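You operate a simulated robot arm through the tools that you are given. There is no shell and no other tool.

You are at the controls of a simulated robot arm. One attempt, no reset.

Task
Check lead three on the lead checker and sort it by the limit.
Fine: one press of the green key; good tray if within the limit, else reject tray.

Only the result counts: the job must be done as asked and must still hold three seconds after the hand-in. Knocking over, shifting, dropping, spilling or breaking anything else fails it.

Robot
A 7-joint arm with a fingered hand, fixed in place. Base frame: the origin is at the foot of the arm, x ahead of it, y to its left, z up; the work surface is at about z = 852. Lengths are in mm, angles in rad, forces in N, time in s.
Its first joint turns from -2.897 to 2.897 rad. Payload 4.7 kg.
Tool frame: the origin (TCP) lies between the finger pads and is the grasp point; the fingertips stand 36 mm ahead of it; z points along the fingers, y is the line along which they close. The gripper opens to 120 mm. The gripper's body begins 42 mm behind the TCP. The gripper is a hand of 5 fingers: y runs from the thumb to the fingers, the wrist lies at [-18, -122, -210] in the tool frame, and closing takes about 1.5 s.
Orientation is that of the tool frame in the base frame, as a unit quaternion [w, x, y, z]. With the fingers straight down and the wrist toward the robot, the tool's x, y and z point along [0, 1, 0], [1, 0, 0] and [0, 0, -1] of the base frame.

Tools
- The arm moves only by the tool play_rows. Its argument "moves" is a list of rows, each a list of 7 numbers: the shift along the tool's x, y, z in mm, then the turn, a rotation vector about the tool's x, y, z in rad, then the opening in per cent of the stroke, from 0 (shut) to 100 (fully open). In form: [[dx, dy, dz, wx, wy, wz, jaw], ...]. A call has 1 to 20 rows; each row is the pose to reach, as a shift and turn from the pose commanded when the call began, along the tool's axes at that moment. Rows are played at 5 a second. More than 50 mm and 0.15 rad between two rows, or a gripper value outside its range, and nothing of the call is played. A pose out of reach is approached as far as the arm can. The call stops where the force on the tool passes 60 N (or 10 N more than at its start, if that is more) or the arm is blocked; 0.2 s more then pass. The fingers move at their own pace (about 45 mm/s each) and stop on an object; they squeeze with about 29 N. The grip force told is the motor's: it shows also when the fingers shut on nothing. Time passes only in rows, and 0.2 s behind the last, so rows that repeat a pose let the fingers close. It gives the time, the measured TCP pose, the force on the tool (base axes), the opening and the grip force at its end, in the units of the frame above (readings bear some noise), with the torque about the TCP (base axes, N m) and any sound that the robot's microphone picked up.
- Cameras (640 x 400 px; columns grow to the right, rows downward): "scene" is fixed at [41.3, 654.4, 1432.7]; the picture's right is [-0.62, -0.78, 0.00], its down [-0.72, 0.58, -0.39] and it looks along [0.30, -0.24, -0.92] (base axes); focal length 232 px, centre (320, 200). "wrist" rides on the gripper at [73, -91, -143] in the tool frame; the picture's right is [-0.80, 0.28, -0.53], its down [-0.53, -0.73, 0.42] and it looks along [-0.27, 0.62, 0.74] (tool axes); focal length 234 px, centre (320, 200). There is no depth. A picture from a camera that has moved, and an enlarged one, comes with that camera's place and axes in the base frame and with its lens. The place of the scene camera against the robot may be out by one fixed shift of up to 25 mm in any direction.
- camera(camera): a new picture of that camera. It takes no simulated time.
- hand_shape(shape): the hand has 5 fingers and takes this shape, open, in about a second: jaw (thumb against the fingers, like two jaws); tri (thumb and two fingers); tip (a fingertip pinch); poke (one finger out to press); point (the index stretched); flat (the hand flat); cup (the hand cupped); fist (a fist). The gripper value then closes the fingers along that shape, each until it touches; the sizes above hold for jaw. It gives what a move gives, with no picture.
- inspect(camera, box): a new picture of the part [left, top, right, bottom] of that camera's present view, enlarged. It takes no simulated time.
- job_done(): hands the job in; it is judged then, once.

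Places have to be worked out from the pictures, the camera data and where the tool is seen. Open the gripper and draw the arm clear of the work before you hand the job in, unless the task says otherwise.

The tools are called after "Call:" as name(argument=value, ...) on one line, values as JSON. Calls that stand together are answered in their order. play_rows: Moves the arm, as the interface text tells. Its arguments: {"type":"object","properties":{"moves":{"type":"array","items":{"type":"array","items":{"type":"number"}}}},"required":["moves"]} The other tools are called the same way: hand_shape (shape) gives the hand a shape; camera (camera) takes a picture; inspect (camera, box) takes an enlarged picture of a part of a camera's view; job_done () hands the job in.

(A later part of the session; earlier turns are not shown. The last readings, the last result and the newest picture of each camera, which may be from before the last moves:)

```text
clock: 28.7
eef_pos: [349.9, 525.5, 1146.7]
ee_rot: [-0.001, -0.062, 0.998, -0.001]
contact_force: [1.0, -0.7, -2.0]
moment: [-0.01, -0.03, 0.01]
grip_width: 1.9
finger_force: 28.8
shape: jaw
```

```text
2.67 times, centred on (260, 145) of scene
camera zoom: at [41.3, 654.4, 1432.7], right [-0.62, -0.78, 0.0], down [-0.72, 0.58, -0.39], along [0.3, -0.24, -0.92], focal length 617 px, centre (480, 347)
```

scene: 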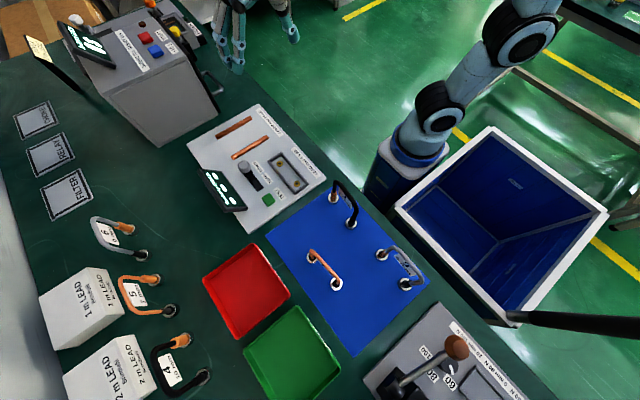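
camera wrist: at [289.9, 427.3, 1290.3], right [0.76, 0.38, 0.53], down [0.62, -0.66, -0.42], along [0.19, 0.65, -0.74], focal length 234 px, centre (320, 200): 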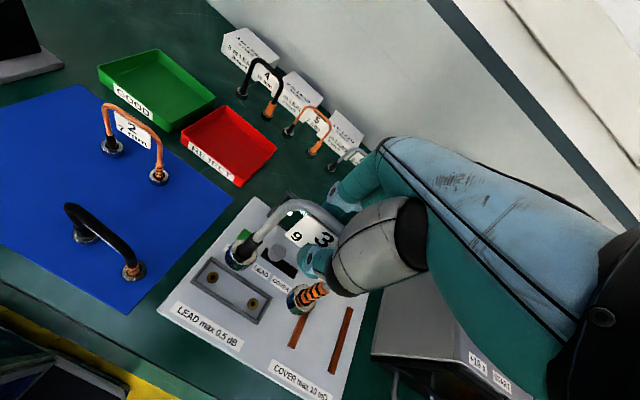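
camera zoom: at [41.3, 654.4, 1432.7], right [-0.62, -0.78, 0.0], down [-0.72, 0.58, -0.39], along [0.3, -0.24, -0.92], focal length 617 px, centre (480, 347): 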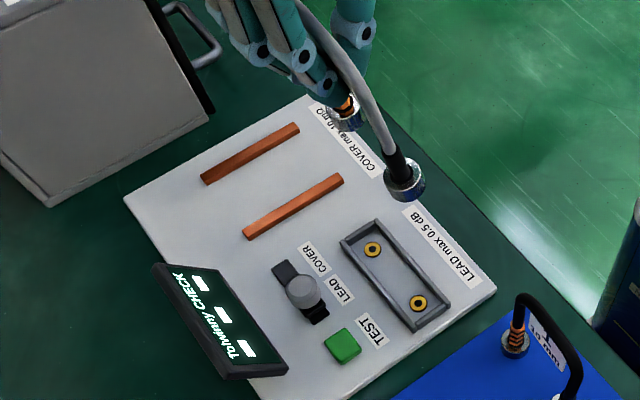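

The lead hangs parallel to the pocket now. I'll lower to a closer hover and compare the feet with the jacks in the same picture.

Call:
play_rows(moves=[[0, 0, 40, 0, 0, 0, 0], [0, 0, 80, 0, 0, 0, 0], [0, 0, 110, 0, 0, 0, 0], [0, 0, 110, 0, 0, 0, 0], [0, 0, 110, 0, 0, 0, 0], [0, 0, 110, 0, 0, 0, 0]])

Call:
inspect(camera="wrist", box=[150, 160, 390, 340])

Call:
inspect(camera="scene", box=[200, 90, 340, 220])

```text
clock: 30.1
eef_pos: [350.8, 528.6, 1036.5]
ee_rot: [0.0, -0.062, 0.998, 0.0]
contact_force: [0.8, 0.2, -1.9]
moment: [0.02, -0.03, -0.01]
grip_width: 2.3
finger_force: 29.3
shape: jaw
```

```text
2.22 times, centred on (270, 250) of wrist
camera zoom: at [289.9, 430.3, 1178.8], right [0.76, 0.38, 0.53], down [0.62, -0.66, -0.42], along [0.19, 0.65, -0.74], focal length 520 px, centre (431, 89)
```

zoom: 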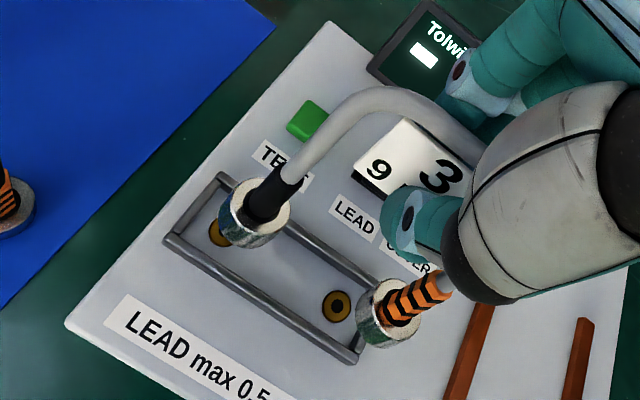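

```text
3.08 times, centred on (270, 155) of scene
camera zoom: at [41.3, 654.4, 1432.7], right [-0.62, -0.78, 0.0], down [-0.72, 0.58, -0.39], along [0.3, -0.24, -0.92], focal length 712 px, centre (474, 338)
```

zoom: 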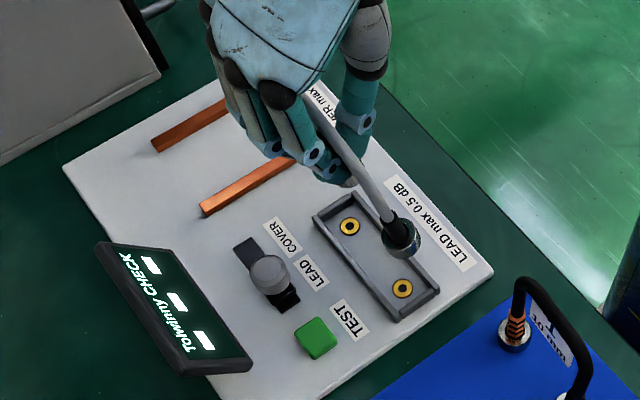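

Call:
inspect(camera="wrist", box=[215, 220, 355, 330])

```text
3.64 times, centred on (285, 275) of wrist
camera zoom: at [289.9, 430.3, 1178.8], right [0.76, 0.38, 0.53], down [0.62, -0.66, -0.42], along [0.19, 0.65, -0.74], focal length 852 px, centre (447, -73)
```

zoom: 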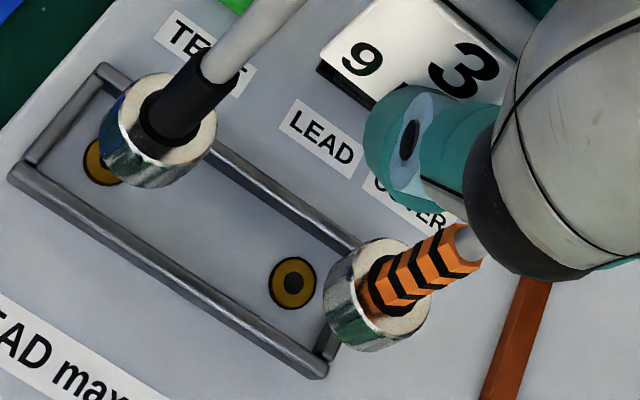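

Call:
inspect(camera="scene", box=[255, 100, 315, 160])

Call:
inspect(camera="wrist", box=[225, 195, 295, 255])

Call:
inspect(camera="wrist", box=[280, 250, 350, 310])

```text
6.67 times, centred on (285, 130) of scene
camera zoom: at [41.3, 654.4, 1432.7], right [-0.62, -0.78, 0.0], down [-0.72, 0.58, -0.39], along [0.3, -0.24, -0.92], focal length 1544 px, centre (553, 667)
```

zoom: 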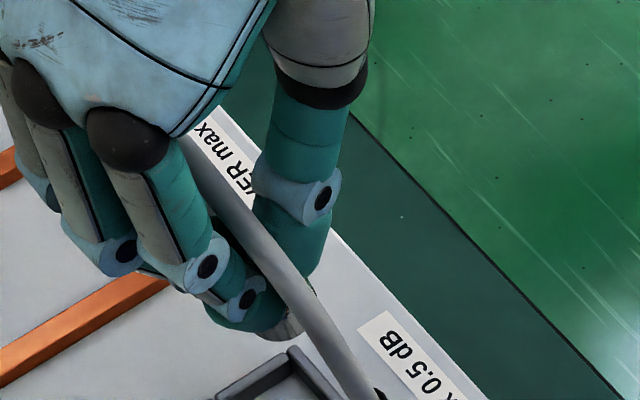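

```text
6.67 times, centred on (260, 225) of wrist
camera zoom: at [289.9, 430.3, 1178.8], right [0.76, 0.38, 0.53], down [0.62, -0.66, -0.42], along [0.19, 0.65, -0.74], focal length 1561 px, centre (720, 33)
```

zoom: 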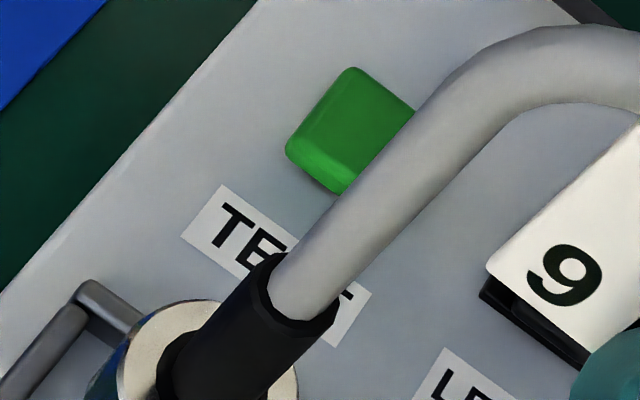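

```text
6.67 times, centred on (315, 280) of wrist
camera zoom: at [289.9, 430.3, 1178.8], right [0.76, 0.38, 0.53], down [0.62, -0.66, -0.42], along [0.19, 0.65, -0.74], focal length 1561 px, centre (353, -333)
```

zoom: 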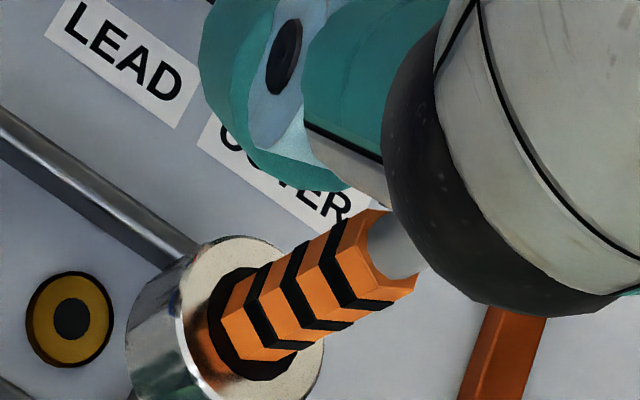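

Analysing the two views: the feet hang at about y≈520 and y≈514, so the lead is rolled roughly 8° (feet toward the robot) with about 4° of residual yaw. I'll tilt and turn the hand to bring the lead upright and parallel to the jacks, still hovering.

Call:
play_rows(moves=[[1, -1, 0, -0.05, 0, -0.025, 0], [2, -3, 0, -0.1, 0, -0.05, 0], [2.5, -3.7, 0, -0.14, 0, -0.07, 0], [2.5, -3.7, 0, -0.14, 0, -0.07, 0], [2.5, -3.7, 0, -0.14, 0, -0.07, 0], [2.5, -3.7, 0, -0.14, 0, -0.07, 0]])

Call:
inspect(camera="wrist", box=[180, 190, 360, 330])

Call:
inspect(camera="scene", box=[230, 110, 330, 190])

```text
clock: 31.5
eef_pos: [346.1, 525.1, 1036.0]
ee_rot: [-0.005, -0.097, 0.993, 0.07]
contact_force: [0.2, 0.2, -1.3]
moment: [0.03, 0.0, 0.01]
grip_width: 2.7
finger_force: 29.1
shape: jaw
```

```text
2.86 times, centred on (270, 260) of wrist
camera zoom: at [296.7, 403.9, 1164.2], right [0.75, 0.35, 0.56], down [0.65, -0.55, -0.52], along [0.13, 0.76, -0.64], focal length 669 px, centre (463, 29)
```

zoom: 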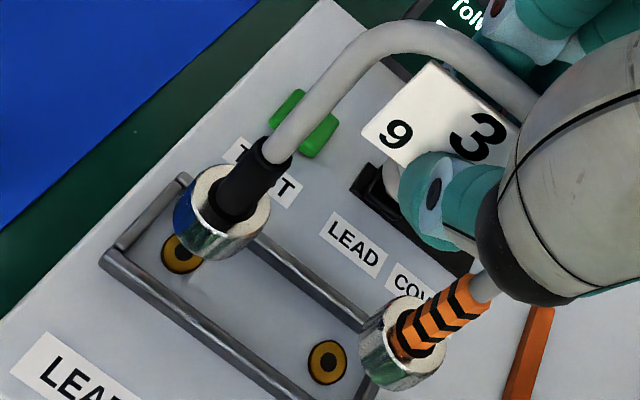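

```text
5.00 times, centred on (280, 150) of scene
camera zoom: at [41.3, 654.4, 1432.7], right [-0.62, -0.78, 0.0], down [-0.72, 0.58, -0.39], along [0.3, -0.24, -0.92], focal length 1158 px, centre (520, 450)
```

zoom: 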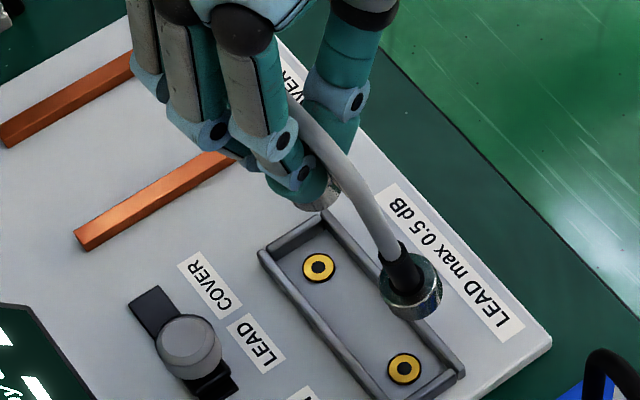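

The lead swung in the grip as the hand tilted and is now only about 4° off upright; the feet are at x≈307/387, y≈517–520. I'll shift 6 mm in +y, lower about 40 mm, and compare again with the pocket.

Call:
play_rows(moves=[[-0.8, 0, 15, 0, 0, 0, 0], [-1.6, 0.1, 30, 0, 0, 0, 0], [-1.6, 0.1, 40.4, 0, 0, 0, 0], [-1.6, 0.1, 40.4, 0, 0, 0, 0], [-1.6, 0.1, 40.4, 0, 0, 0, 0]])

Call:
inspect(camera="wrist", box=[180, 190, 360, 330])

Call:
inspect(camera="scene", box=[230, 110, 330, 190])

```text
clock: 32.7
eef_pos: [347.9, 531.0, 996.5]
ee_rot: [-0.004, -0.097, 0.993, 0.07]
contact_force: [0.3, -1.4, -2.1]
moment: [0.01, -0.01, -0.02]
grip_width: 2.7
finger_force: 29.1
shape: jaw
```

```text
2.86 times, centred on (270, 260) of wrist
camera zoom: at [298.0, 409.8, 1125.4], right [0.75, 0.35, 0.56], down [0.65, -0.55, -0.52], along [0.13, 0.76, -0.64], focal length 669 px, centre (463, 29)
```

zoom: 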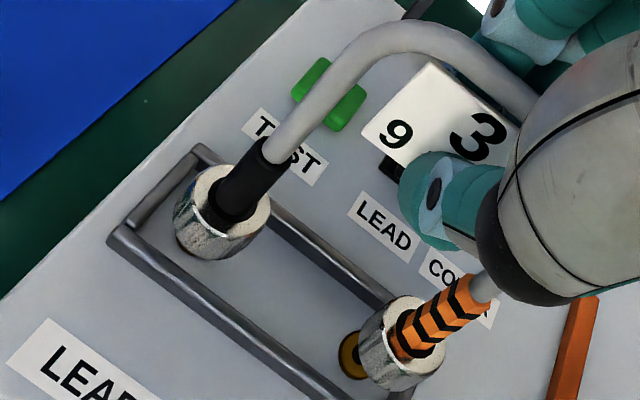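

```text
5.00 times, centred on (280, 150) of scene
camera zoom: at [41.3, 654.4, 1432.7], right [-0.62, -0.78, 0.0], down [-0.72, 0.58, -0.39], along [0.3, -0.24, -0.92], focal length 1158 px, centre (520, 450)
```

zoom: 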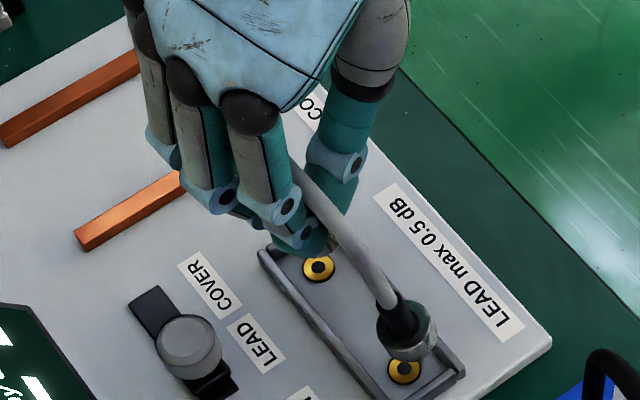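

Triangulating ring A from both cameras gives (307.5, 518.4) with its top at z≈908; ring B is about (385.7, 521.8). So I need about +5.5 mm in y, +1 mm in x and -2.4° of yaw; I'll apply that and lower 17 mm to just above the rim.

Call:
play_rows(moves=[[-1.1, 1.4, 0, 0, 0, 0.02, 0], [-2.3, 2.7, 8, 0, 0, 0.04, 0], [-2.3, 2.7, 17.6, 0, 0, 0.04, 0], [-2.3, 2.7, 17.6, 0, 0, 0.04, 0], [-2.3, 2.7, 17.6, 0, 0, 0.04, 0]])

Call:
inspect(camera="wrist", box=[180, 190, 360, 330])

Call:
inspect(camera="scene", box=[250, 130, 330, 190])

```text
clock: 33.9
eef_pos: [350.5, 535.5, 980.1]
ee_rot: [-0.005, -0.076, 0.995, 0.069]
contact_force: [0.3, 0.3, -2.0]
moment: [-0.02, -0.01, 0.01]
grip_width: 2.5
finger_force: 29.1
shape: jaw
```

```text
2.86 times, centred on (270, 260) of wrist
camera zoom: at [296.6, 416.5, 1108.7], right [0.76, 0.32, 0.56], down [0.63, -0.58, -0.52], along [0.15, 0.75, -0.64], focal length 669 px, centre (463, 29)
```

zoom: 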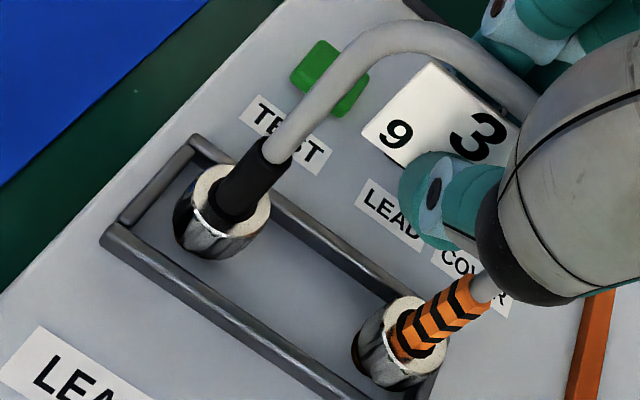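

```text
6.67 times, centred on (290, 160) of scene
camera zoom: at [41.3, 654.4, 1432.7], right [-0.62, -0.78, 0.0], down [-0.72, 0.58, -0.39], along [0.3, -0.24, -0.92], focal length 1544 px, centre (520, 467)
```

zoom: 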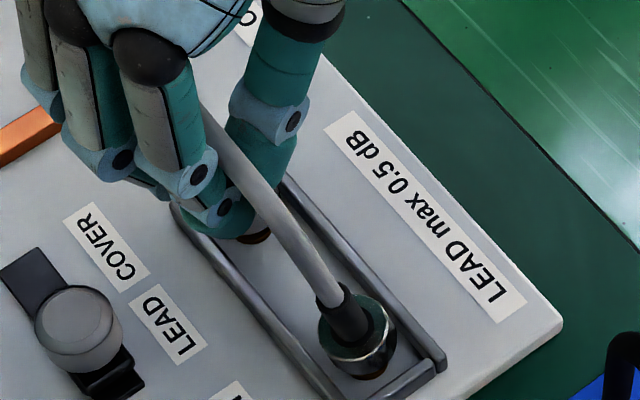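

Call:
inspect(camera="wrist", box=[205, 225, 275, 285])

Call:
inspect(camera="wrist", box=[265, 275, 335, 335])

Call:
inspect(camera="scene", box=[270, 160, 320, 195])

```text
6.67 times, centred on (240, 255) of wrist
camera zoom: at [296.6, 416.5, 1108.7], right [0.76, 0.32, 0.56], down [0.63, -0.58, -0.52], along [0.15, 0.75, -0.64], focal length 1561 px, centre (853, -167)
```

zoom: 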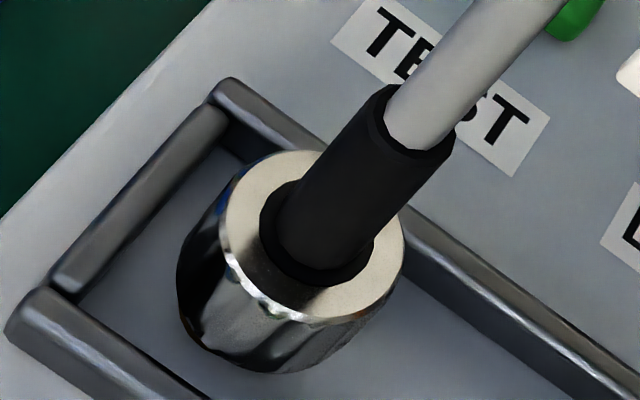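

```text
6.67 times, centred on (300, 305) of wrist
camera zoom: at [296.6, 416.5, 1108.7], right [0.76, 0.32, 0.56], down [0.63, -0.58, -0.52], along [0.15, 0.75, -0.64], focal length 1561 px, centre (453, -500)
```

zoom: 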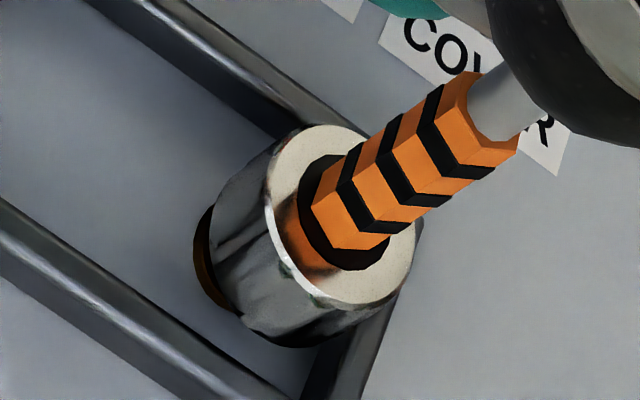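

```text
11.43 times, centred on (295, 178) of scene
camera zoom: at [41.3, 654.4, 1432.7], right [-0.62, -0.78, 0.0], down [-0.72, 0.58, -0.39], along [0.3, -0.24, -0.92], focal length 2646 px, centre (606, 457)
```

zoom: 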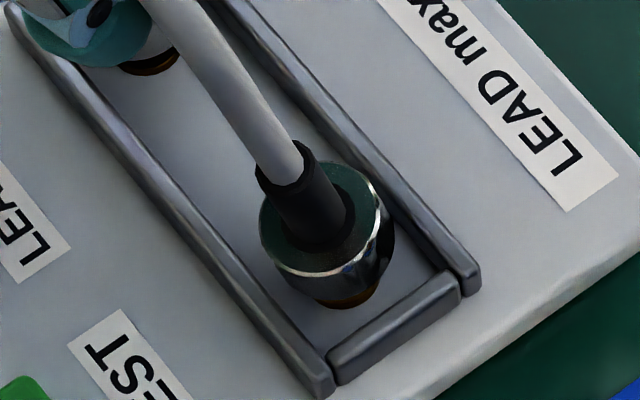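

The close-ups show each ring falling over its jack with several millimetres to the rim on every side. I'll lower straight down in small steps, watching the force.

Call:
play_rows(moves=[[0, -0.4, 3, 0, 0, 0, 0], [0, -0.8, 6, 0, 0, 0, 0], [0, -1.1, 8, 0, 0, 0, 0], [0, -1.1, 8, 0, 0, 0, 0]])

Call:
inspect(camera="wrist", box=[180, 190, 360, 330])

Call:
inspect(camera="scene", box=[270, 160, 320, 195])

```text
clock: 34.9
eef_pos: [348.9, 537.3, 970.5]
ee_rot: [-0.006, -0.078, 0.995, 0.069]
contact_force: [0.8, -0.2, -0.2]
moment: [0.02, -0.01, -0.05]
grip_width: 2.8
finger_force: 29.2
shape: jaw
```

```text
2.86 times, centred on (270, 260) of wrist
camera zoom: at [295.3, 416.9, 1099.3], right [0.76, 0.32, 0.56], down [0.63, -0.58, -0.52], along [0.15, 0.75, -0.64], focal length 669 px, centre (463, 29)
```

zoom: 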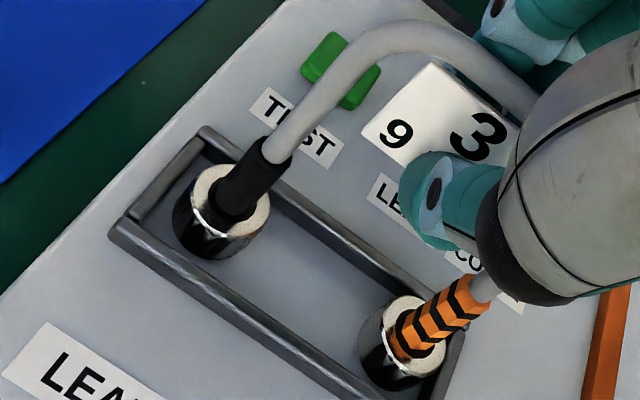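

```text
11.43 times, centred on (295, 178) of scene
camera zoom: at [41.3, 654.4, 1432.7], right [-0.62, -0.78, 0.0], down [-0.72, 0.58, -0.39], along [0.3, -0.24, -0.92], focal length 2646 px, centre (606, 457)
```

zoom: 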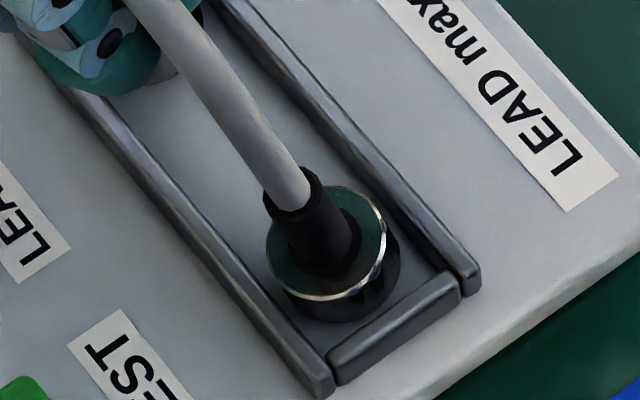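

Call:
play_rows(moves=[[0, -0.2, 1.5, 0, 0, 0, 0], [0, -0.4, 3, 0, 0, 0, 0], [0, -0.4, 3, 0, 0, 0, 0]])

Call:
inspect(camera="scene", box=[270, 160, 320, 195])

Call:
inspect(camera="wrist", box=[205, 225, 335, 335])

```text
clock: 35.7
eef_pos: [348.6, 536.3, 966.1]
ee_rot: [-0.006, -0.077, 0.995, 0.069]
contact_force: [0.4, 0.0, -0.2]
moment: [0.02, 0.03, -0.04]
grip_width: 2.1
finger_force: 29.4
shape: jaw
```

```text
11.43 times, centred on (295, 178) of scene
camera zoom: at [41.3, 654.4, 1432.7], right [-0.62, -0.78, 0.0], down [-0.72, 0.58, -0.39], along [0.3, -0.24, -0.92], focal length 2646 px, centre (606, 457)
```

zoom: 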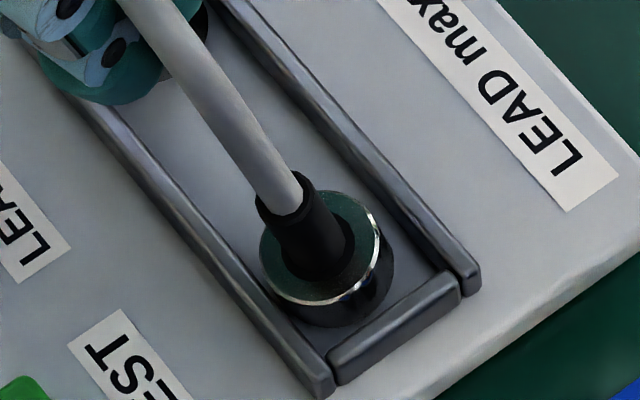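

```text
3.64 times, centred on (270, 280) of wrist
camera zoom: at [295.4, 417.1, 1095.6], right [0.76, 0.32, 0.56], down [0.63, -0.58, -0.52], along [0.15, 0.75, -0.64], focal length 852 px, centre (502, -91)
```

zoom: 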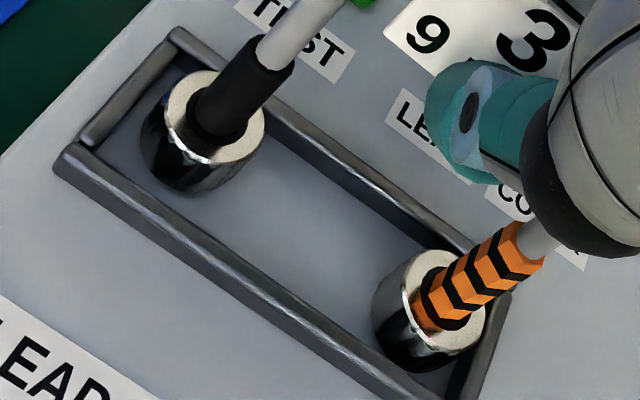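

The weight reading vanished: the feet now stand on the floor of the pocket, inside the rim, but ring A is about 3 mm too far +y and B about 2 mm too far -y (a -4° yaw). I'll lift 2 mm, turn to correct, and set down again.

Call:
play_rows(moves=[[0, 0.4, -3, 0, 0, 0, 0], [1.4, 0, -3, 0, 0, -0.03, 0], [1.4, 0, -3, 0, 0, -0.06, 0], [1.4, 0, -3, 0, 0, -0.06, 0], [1.4, -0.4, 0, 0, 0, -0.06, 0], [1.4, -0.4, 0, 0, 0, -0.06, 0]])

Call:
inspect(camera="scene", box=[270, 160, 320, 195])

Call:
inspect(camera="wrist", box=[205, 225, 335, 335])

```text
clock: 37.1
eef_pos: [347.1, 535.6, 966.5]
ee_rot: [-0.004, -0.107, 0.992, 0.071]
contact_force: [-0.3, 0.6, -1.7]
moment: [0.01, 0.0, 0.04]
grip_width: 2.1
finger_force: 29.4
shape: jaw
```

```text
11.43 times, centred on (295, 178) of scene
camera zoom: at [41.3, 654.4, 1432.7], right [-0.62, -0.78, 0.0], down [-0.72, 0.58, -0.39], along [0.3, -0.24, -0.92], focal length 2646 px, centre (606, 457)
```

zoom: 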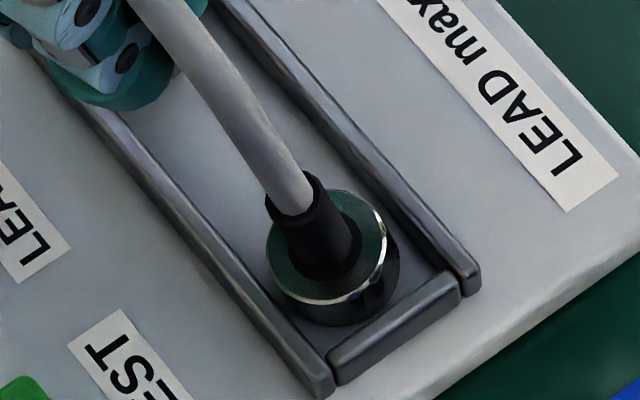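

```text
3.64 times, centred on (270, 280) of wrist
camera zoom: at [299.5, 413.8, 1095.5], right [0.74, 0.37, 0.57], down [0.67, -0.54, -0.52], along [0.11, 0.76, -0.64], focal length 852 px, centre (502, -91)
```

zoom: 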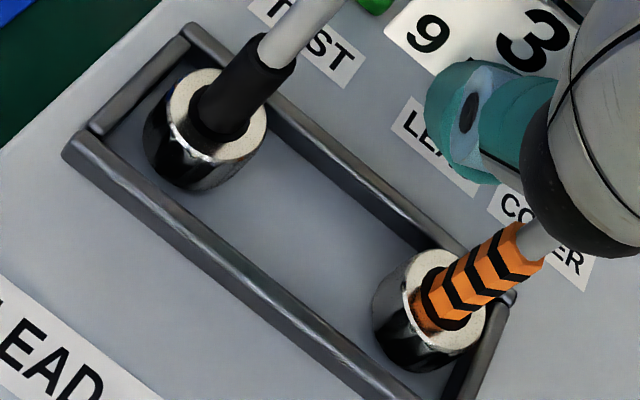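

Both rings now read within about 1 mm of the jacks. I'll lower the last 1–2 mm so the feet rest, then open the hand gently.

Call:
play_rows(moves=[[0, -0.1, 1, 0, 0, 0, 0], [0, -0.2, 2, 0, 0, 0, 0], [0, -0.2, 2, 0, 0, 0, 0], [0, -0.2, 2, 0, 0, 0, 5], [0, -0.2, 2, 0, 0, 0, 10], [0, -0.2, 2, 0, 0, 0, 20], [0, -0.2, 2, 0, 0, 0, 30], [0, -0.2, 2, 0, 0, 0, 45], [0, -0.2, 2, 0, 0, 0, 60], [0, -0.2, 2, 0, 0, 0, 60], [0, -0.2, 2, 0, 0, 0, 60]])

Call:
inspect(camera="scene", box=[250, 130, 330, 190])

Call:
inspect(camera="wrist", box=[180, 180, 380, 340])

```text
clock: 39.5
eef_pos: [348.2, 536.7, 966.7]
ee_rot: [-0.004, -0.107, 0.992, 0.07]
contact_force: [-0.1, 0.2, -0.7]
moment: [-0.01, -0.04, -0.02]
grip_width: 71.6
finger_force: 0.1
shape: jaw
```

```text
6.67 times, centred on (290, 160) of scene
camera zoom: at [41.3, 654.4, 1432.7], right [-0.62, -0.78, 0.0], down [-0.72, 0.58, -0.39], along [0.3, -0.24, -0.92], focal length 1544 px, centre (520, 467)
```

zoom: 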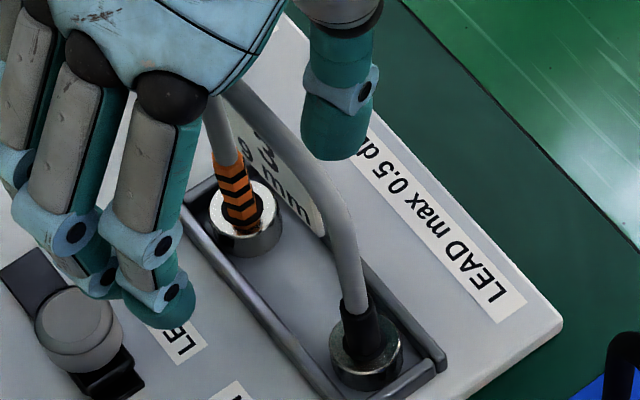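

```text
2.50 times, centred on (280, 260) of wrist
camera zoom: at [299.5, 413.8, 1094.0], right [0.74, 0.37, 0.57], down [0.67, -0.54, -0.52], along [0.11, 0.76, -0.64], focal length 585 px, centre (420, 50)
```

zoom: 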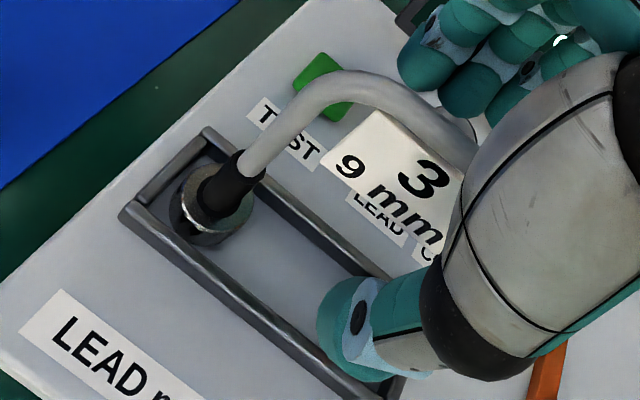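

Lead 3 stands upright in the pocket, released. I'll rise straight up, clear of the bar, then straighten the hand.

Call:
play_rows(moves=[[0, 3.5, -25, 0, 0, 0, 60], [0, 9, -65, 0, 0, 0, 60], [0, 15, -110, 0, 0, 0, 60], [0, 22, -155, 0, 0, 0, 60], [0, 22, -155, 0.05, 0, 0.07, 60], [0, 22, -155, 0.1, 0, 0.14, 60], [0, 22, -155, 0.14, 0, 0.21, 60], [0, 22, -155, 0.14, 0, 0.21, 60], [0, 22, -155, 0.14, 0, 0.21, 60]])

Call:
hand_shape(shape="poke")

Call:
inspect(camera="scene", box=[180, 90, 340, 220])

Call:
camera(camera="wrist")

```text
clock: 41.5
eef_pos: [345.8, 534.8, 1121.4]
ee_rot: [-0.004, -0.002, 1.0, -0.001]
contact_force: [-0.2, -0.1, 0.4]
moment: [0.0, 0.01, -0.05]
grip_width: 71.4
finger_force: 0.0
shape: jaw
```

```text
clock: 42.4
eef_pos: [346.7, 535.2, 1121.9]
ee_rot: [-0.004, -0.003, 1.0, 0.001]
contact_force: [-0.4, 0.2, 0.1]
moment: [-0.04, 0.0, -0.01]
grip_width: 0.0
finger_force: 0.1
shape: poke
```

```text
3.08 times, centred on (260, 155) of scene
camera zoom: at [41.3, 654.4, 1432.7], right [-0.62, -0.78, 0.0], down [-0.72, 0.58, -0.39], along [0.3, -0.24, -0.92], focal length 712 px, centre (505, 338)
```

zoom: 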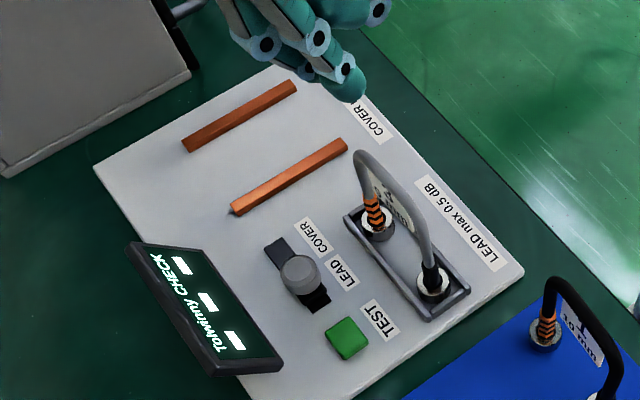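

```text
taken
camera wrist: at [276.1, 444.1, 1265.1], right [0.81, 0.28, 0.52], down [0.53, -0.73, -0.43], along [0.26, 0.62, -0.74], focal length 234 px, centre (320, 200)
```

wrist: 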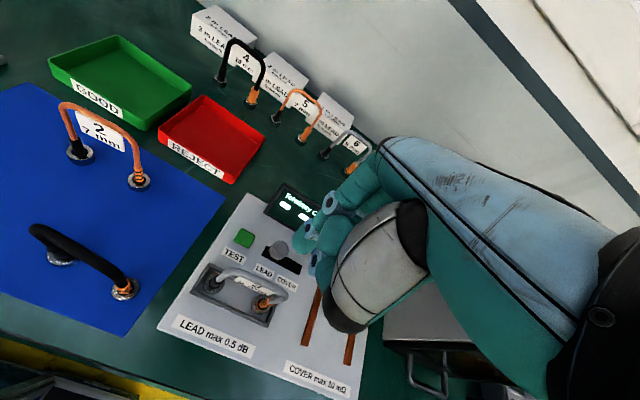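

Lead 3 is seated on both jacks. Pressing the key in this orientation would bring the palm over the lead's bar, so I'll first turn the hand a quarter turn (wrist toward -x, as at the start) and move above the TEST key at height.

Call:
play_rows(moves=[[3, 5, 0, 0, 0, 0.131, 100], [6, 11, 0, 0, 0, 0.262, 100], [10, 17, 0, 0, 0, 0.393, 100], [13, 22, 0, 0, 0, 0.524, 100], [16, 28, 0, 0, 0, 0.654, 100], [20, 33, 0, 0, 0, 0.785, 100], [23, 39, 0, 0, 0, 0.916, 100], [26, 44, 0, 0, 0, 1.047, 100], [29, 50, 0, 0, 0, 1.178, 100], [32, 55, 0, 0, 0, 1.309, 100], [36, 61, 0, 0, 0, 1.44, 100], [39, 66, 0, 0, 0, 1.571, 100], [39, 66, 30, 0, 0, 1.571, 100], [39, 66, 60, 0, 0, 1.571, 100], [39, 66, 60, 0, 0, 1.571, 100], [39, 66, 60, 0, 0, 1.571, 100]])

Call:
camera(camera="wrist")

Call:
inspect(camera="scene", box=[180, 90, 340, 220])

```text
clock: 45.8
eef_pos: [306.2, 602.4, 1062.0]
ee_rot: [-0.002, 0.706, 0.708, -0.003]
contact_force: [0.0, 0.0, 0.0]
moment: [0.01, -0.03, -0.02]
grip_width: 0.0
finger_force: 0.0
shape: poke
```

```text
taken
camera wrist: at [216.8, 675.3, 1205.0], right [0.29, -0.8, 0.52], down [-0.73, -0.54, -0.42], along [0.62, -0.26, -0.74], focal length 234 px, centre (320, 200)
```

wrist: 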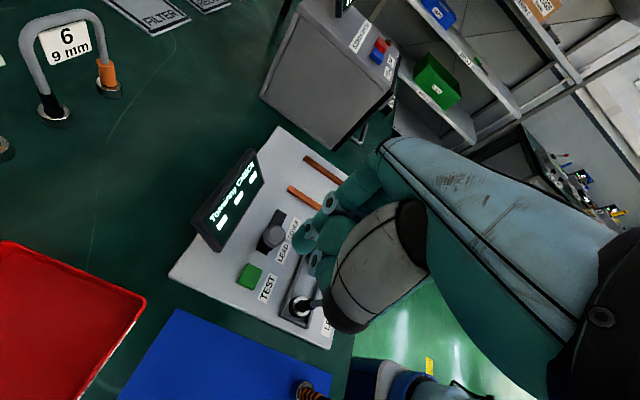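

```text
3.08 times, centred on (260, 155) of scene
camera zoom: at [41.3, 654.4, 1432.7], right [-0.62, -0.78, 0.0], down [-0.72, 0.58, -0.39], along [0.3, -0.24, -0.92], focal length 712 px, centre (505, 338)
```

zoom: 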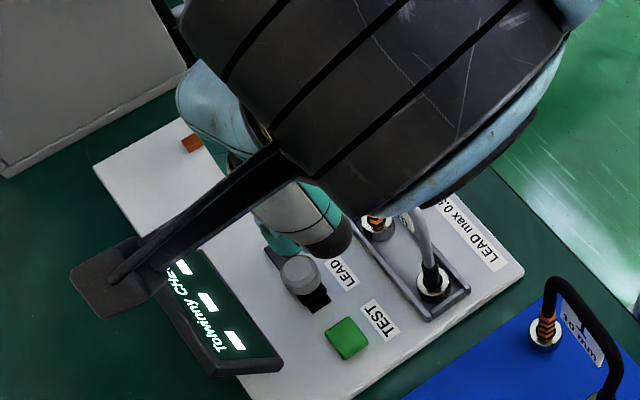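

The key reads about (312, 611) and the tip should be near TCP + (3, 6). I'll correct by 3 mm each way, descend to about 50 mm above the key and recheck.

Call:
play_rows(moves=[[3, 3, 30, 0, 0, 0, 100], [3, 3, 60, 0, 0, 0, 100], [3, 3, 90, 0, 0, 0, 100], [3, 3, 110, 0, 0, 0, 100], [3, 3, 110, 0, 0, 0, 100], [3, 3, 110, 0, 0, 0, 100]])

Call:
inspect(camera="wrist", box=[180, 160, 400, 340])

Call:
inspect(camera="scene", box=[180, 90, 340, 220])

```text
clock: 47.2
eef_pos: [309.1, 603.6, 956.8]
ee_rot: [-0.003, 0.705, 0.709, -0.003]
contact_force: [-0.1, 0.2, 0.0]
moment: [-0.05, 0.04, -0.01]
grip_width: 0.0
finger_force: 0.1
shape: poke
```

```text
2.22 times, centred on (290, 250) of wrist
camera zoom: at [218.8, 677.2, 1099.7], right [0.29, -0.8, 0.52], down [-0.73, -0.54, -0.42], along [0.62, -0.26, -0.74], focal length 520 px, centre (387, 89)
```

zoom: 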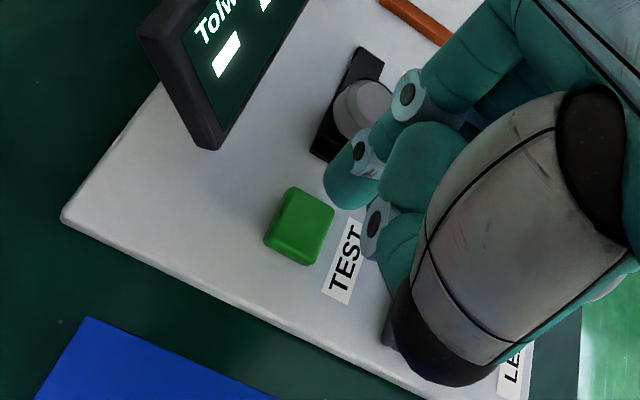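

```text
3.08 times, centred on (260, 155) of scene
camera zoom: at [41.3, 654.4, 1432.7], right [-0.62, -0.78, 0.0], down [-0.72, 0.58, -0.39], along [0.3, -0.24, -0.92], focal length 712 px, centre (505, 338)
```

zoom: 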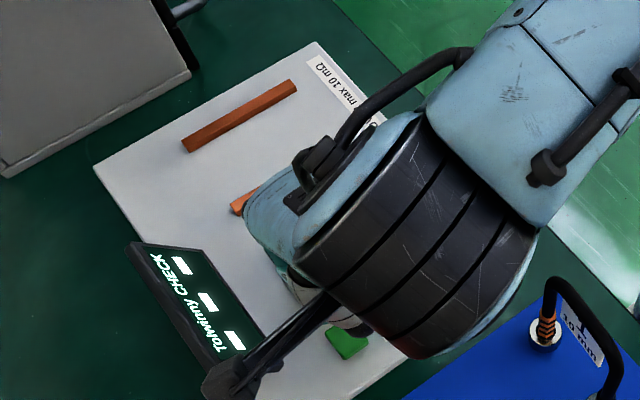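

The tip will land near the key's centre. I'll descend to just above the key and then go down in small steps, reading the force after each.

Call:
play_rows(moves=[[0, 0, 15, 0, 0, 0, 100], [0, 0, 30, 0, 0, 0, 100], [0, 0, 38, 0, 0, 0, 100], [0, 0, 38, 0, 0, 0, 100], [0, 0, 38, 0, 0, 0, 100]])

Call:
inspect(camera="wrist", box=[180, 160, 400, 340])

```text
clock: 48.4
eef_pos: [310.4, 605.0, 917.1]
ee_rot: [-0.002, 0.705, 0.709, -0.003]
contact_force: [-1.1, -0.4, 0.5]
moment: [-0.01, 0.01, 0.01]
grip_width: 0.3
finger_force: 0.0
shape: poke
```

```text
2.22 times, centred on (290, 250) of wrist
camera zoom: at [219.6, 677.7, 1059.5], right [0.29, -0.8, 0.52], down [-0.73, -0.54, -0.42], along [0.62, -0.26, -0.74], focal length 520 px, centre (387, 89)
```

zoom: 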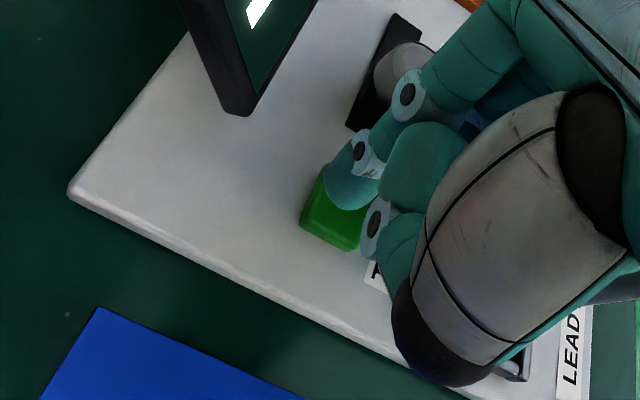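

Call:
play_rows(moves=[[-1, -2, 3, 0, 0, 0, 100], [-1, -2, 6, 0, 0, 0, 100], [-1, -2, 6, 0, 0, 0, 100]])

Call:
inspect(camera="wrist", box=[180, 160, 400, 340])

Call:
inspect(camera="scene", box=[180, 130, 300, 220])

```text
clock: 49.2
eef_pos: [308.7, 604.2, 908.7]
ee_rot: [-0.003, 0.706, 0.709, -0.003]
contact_force: [-0.1, 0.3, 1.3]
moment: [-0.03, 0.0, 0.01]
grip_width: 0.1
finger_force: 0.2
shape: poke
```

```text
2.22 times, centred on (290, 250) of wrist
camera zoom: at [217.8, 677.2, 1053.1], right [0.29, -0.8, 0.52], down [-0.73, -0.54, -0.42], along [0.62, -0.26, -0.74], focal length 520 px, centre (387, 89)
```

zoom: 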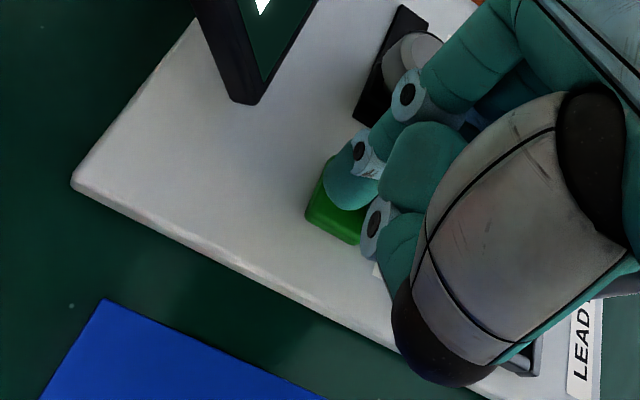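

```text
4.44 times, centred on (240, 175) of scene
camera zoom: at [41.3, 654.4, 1432.7], right [-0.62, -0.78, 0.0], down [-0.72, 0.58, -0.39], along [0.3, -0.24, -0.92], focal length 1029 px, centre (676, 311)
```

zoom: 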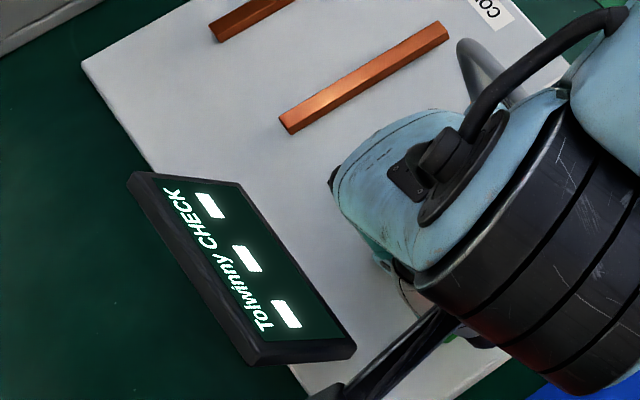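

No press yet (display still dashes, ~1 N). Continuing down 2 mm at a time.

Call:
play_rows(moves=[[0, 0, 1, 0, 0, 0, 100], [0, 0, 2, 0, 0, 0, 100], [0, 0, 2, 0, 0, 0, 100]])

Call:
inspect(camera="scene", box=[180, 130, 300, 220])

```text
clock: 50.0
eef_pos: [306.2, 604.5, 907.2]
ee_rot: [-0.002, 0.705, 0.71, -0.003]
contact_force: [0.5, -0.4, 1.3]
moment: [-0.01, -0.04, -0.02]
grip_width: 0.0
finger_force: 0.1
shape: poke
heard: click
```

```text
4.44 times, centred on (240, 175) of scene
camera zoom: at [41.3, 654.4, 1432.7], right [-0.62, -0.78, 0.0], down [-0.72, 0.58, -0.39], along [0.3, -0.24, -0.92], focal length 1029 px, centre (676, 311)
```

zoom: 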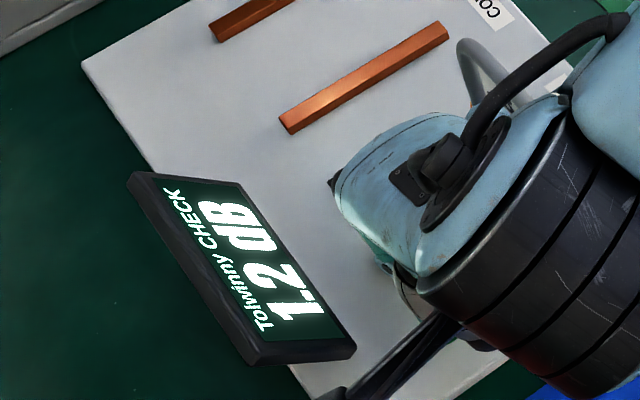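

A click was heard and the display shows a value. I'll rise straight off the key, and enlarge the reading.

Call:
play_rows(moves=[[0, 0, -15, 0, 0, 0, 100], [0, 0, -50, 0, 0, 0, 100], [0, 0, -95, 0, 0, 0, 100], [0, 0, -140, 0, 0, 0, 100], [0, 0, -180, 0, 0, 0, 100], [0, 0, -215, 0, 0, 0, 100], [0, 0, -215, 0, 0, 0, 100]])

Call:
inspect(camera="scene", box=[190, 160, 260, 220])

Call:
camera(camera="scene")

Call:
camera(camera="wrist")

```text
clock: 51.6
eef_pos: [306.5, 604.5, 1120.6]
ee_rot: [-0.002, 0.705, 0.709, -0.003]
contact_force: [0.1, 1.0, -0.3]
moment: [-0.04, -0.02, -0.04]
grip_width: 0.0
finger_force: 0.0
shape: poke
```

```text
6.67 times, centred on (225, 190) of scene
camera zoom: at [41.3, 654.4, 1432.7], right [-0.62, -0.78, 0.0], down [-0.72, 0.58, -0.39], along [0.3, -0.24, -0.92], focal length 1544 px, centre (953, 267)
```

zoom: 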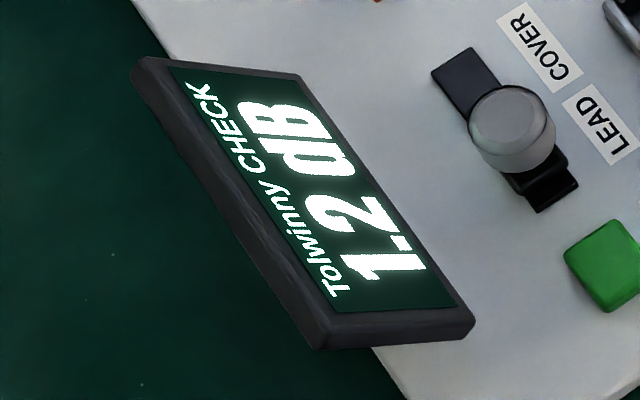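

```text
taken
```

scene: 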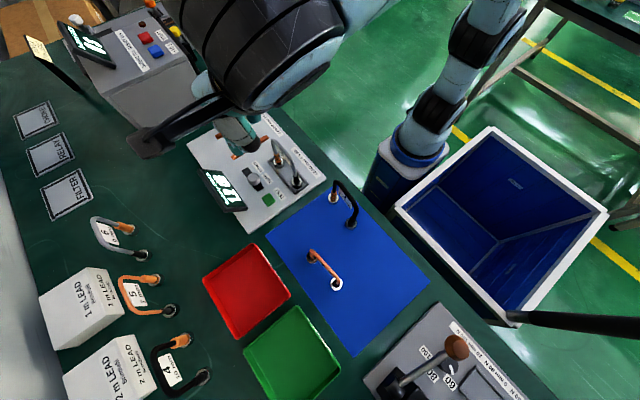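

```text
taken
camera wrist: at [217.3, 676.9, 1264.5], right [0.29, -0.8, 0.52], down [-0.73, -0.54, -0.42], along [0.62, -0.26, -0.74], focal length 234 px, centre (320, 200)
```

wrist: 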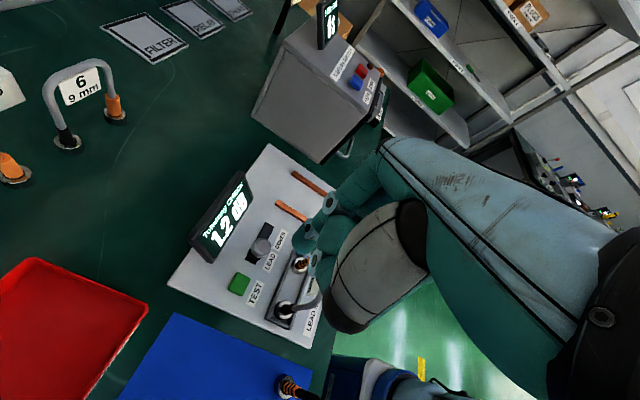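

The checker reads 1.2 dB, above the 0.5 dB limit, so lead 3 goes to the red REJECT tray (about x 86–240, y 703–840). I'll turn the hand back, re-form the jaw and hover over the lead.

Call:
play_rows(moves=[[-6, 3, 0, 0, 0, -0.131, 100], [-13, 6, 0, 0, 0, -0.262, 100], [-19, 10, 0, 0, 0, -0.393, 100], [-26, 13, 0, 0, 0, -0.524, 100], [-32, 16, 0, 0, 0, -0.654, 100], [-39, 20, 0, 0, 0, -0.785, 100], [-45, 23, 0, 0, 0, -0.916, 100], [-51, 26, 0, 0, 0, -1.047, 100], [-58, 29, 0, 0, 0, -1.178, 100], [-64, 32, 0, 0, 0, -1.309, 100], [-71, 36, 0, 0, 0, -1.44, 100], [-77, 39, 0, 0, 0, -1.571, 100], [-77, 39, 0, 0, 0, -1.571, 100], [-77, 39, 0, 0, 0, -1.571, 100]])

Call:
hand_shape(shape="jaw")

Call:
camera(camera="wrist")

Call:
inspect(camera="scene", box=[250, 130, 330, 190])

```text
clock: 54.6
eef_pos: [348.3, 527.2, 1121.5]
ee_rot: [-0.004, -0.002, 1.0, 0.0]
contact_force: [0.4, -0.2, -0.1]
moment: [0.01, -0.02, 0.0]
grip_width: 0.0
finger_force: 0.0
shape: poke
```

```text
clock: 55.5
eef_pos: [349.3, 528.5, 1120.5]
ee_rot: [-0.003, -0.002, 1.0, 0.0]
contact_force: [-1.2, -0.4, -0.5]
moment: [0.03, 0.0, 0.0]
grip_width: 119.9
finger_force: 0.0
shape: jaw
```

```text
taken
camera wrist: at [277.9, 435.9, 1264.9], right [0.81, 0.28, 0.52], down [0.53, -0.73, -0.43], along [0.26, 0.62, -0.74], focal length 234 px, centre (320, 200)
```

wrist: 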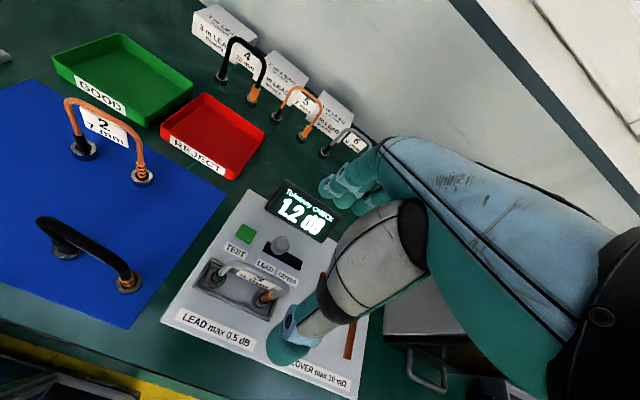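

```text
6.67 times, centred on (290, 160) of scene
camera zoom: at [41.3, 654.4, 1432.7], right [-0.62, -0.78, 0.0], down [-0.72, 0.58, -0.39], along [0.3, -0.24, -0.92], focal length 1544 px, centre (520, 467)
```

zoom: 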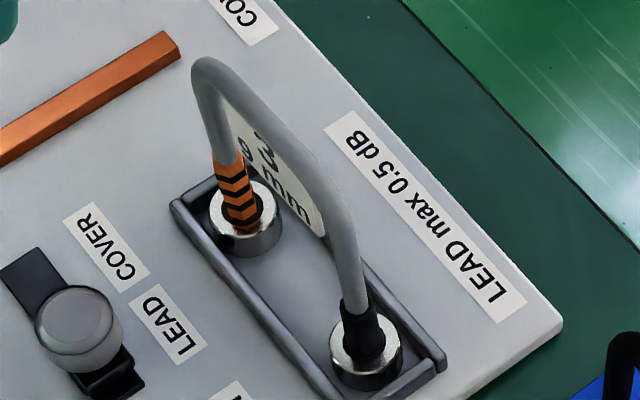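

Lead 3 is seated upright at (347, 525), bar at about z≈976. I'll descend with the open jaw to about z=974 and pre-close.

Call:
play_rows(moves=[[0, -2, 40, 0, 0, 0, 100], [0, -2, 80, 0, 0, 0, 100], [0, -2, 115, 0, 0, 0, 100], [0, -2, 135, 0, 0, 0, 100], [0, -2, 147, 0, 0, 0, 100], [0, -2, 147, 0, 0, 0, 70], [0, -2, 147, 0, 0, 0, 50], [0, -2, 147, 0, 0, 0, 35], [0, -2, 147, 0, 0, 0, 35]])

Call:
inspect(camera="wrist", box=[180, 160, 400, 340])

Call:
inspect(camera="scene", box=[250, 110, 330, 190])

```text
clock: 57.5
eef_pos: [343.3, 527.0, 973.9]
ee_rot: [-0.004, -0.003, 1.0, -0.001]
contact_force: [0.6, 0.6, -0.3]
moment: [-0.01, 0.02, -0.01]
grip_width: 42.4
finger_force: 0.0
shape: jaw
```

```text
2.22 times, centred on (290, 250) of wrist
camera zoom: at [273.6, 436.0, 1117.8], right [0.81, 0.28, 0.52], down [0.53, -0.73, -0.43], along [0.26, 0.62, -0.74], focal length 520 px, centre (387, 89)
```

zoom: 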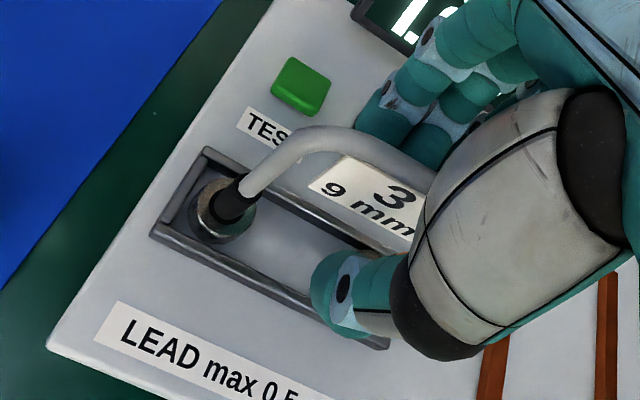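

```text
5.00 times, centred on (290, 150) of scene
camera zoom: at [41.3, 654.4, 1432.7], right [-0.62, -0.78, 0.0], down [-0.72, 0.58, -0.39], along [0.3, -0.24, -0.92], focal length 1158 px, centre (470, 450)
```

zoom: 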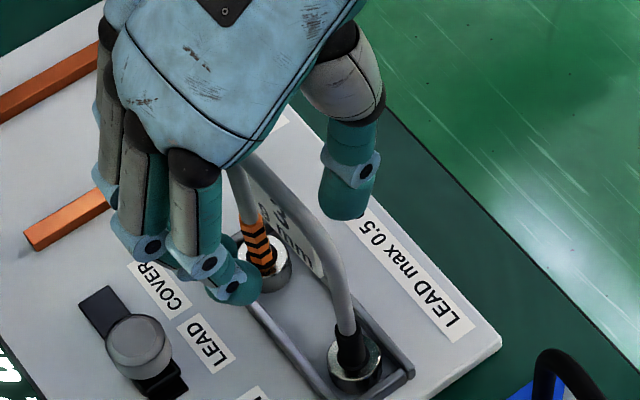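

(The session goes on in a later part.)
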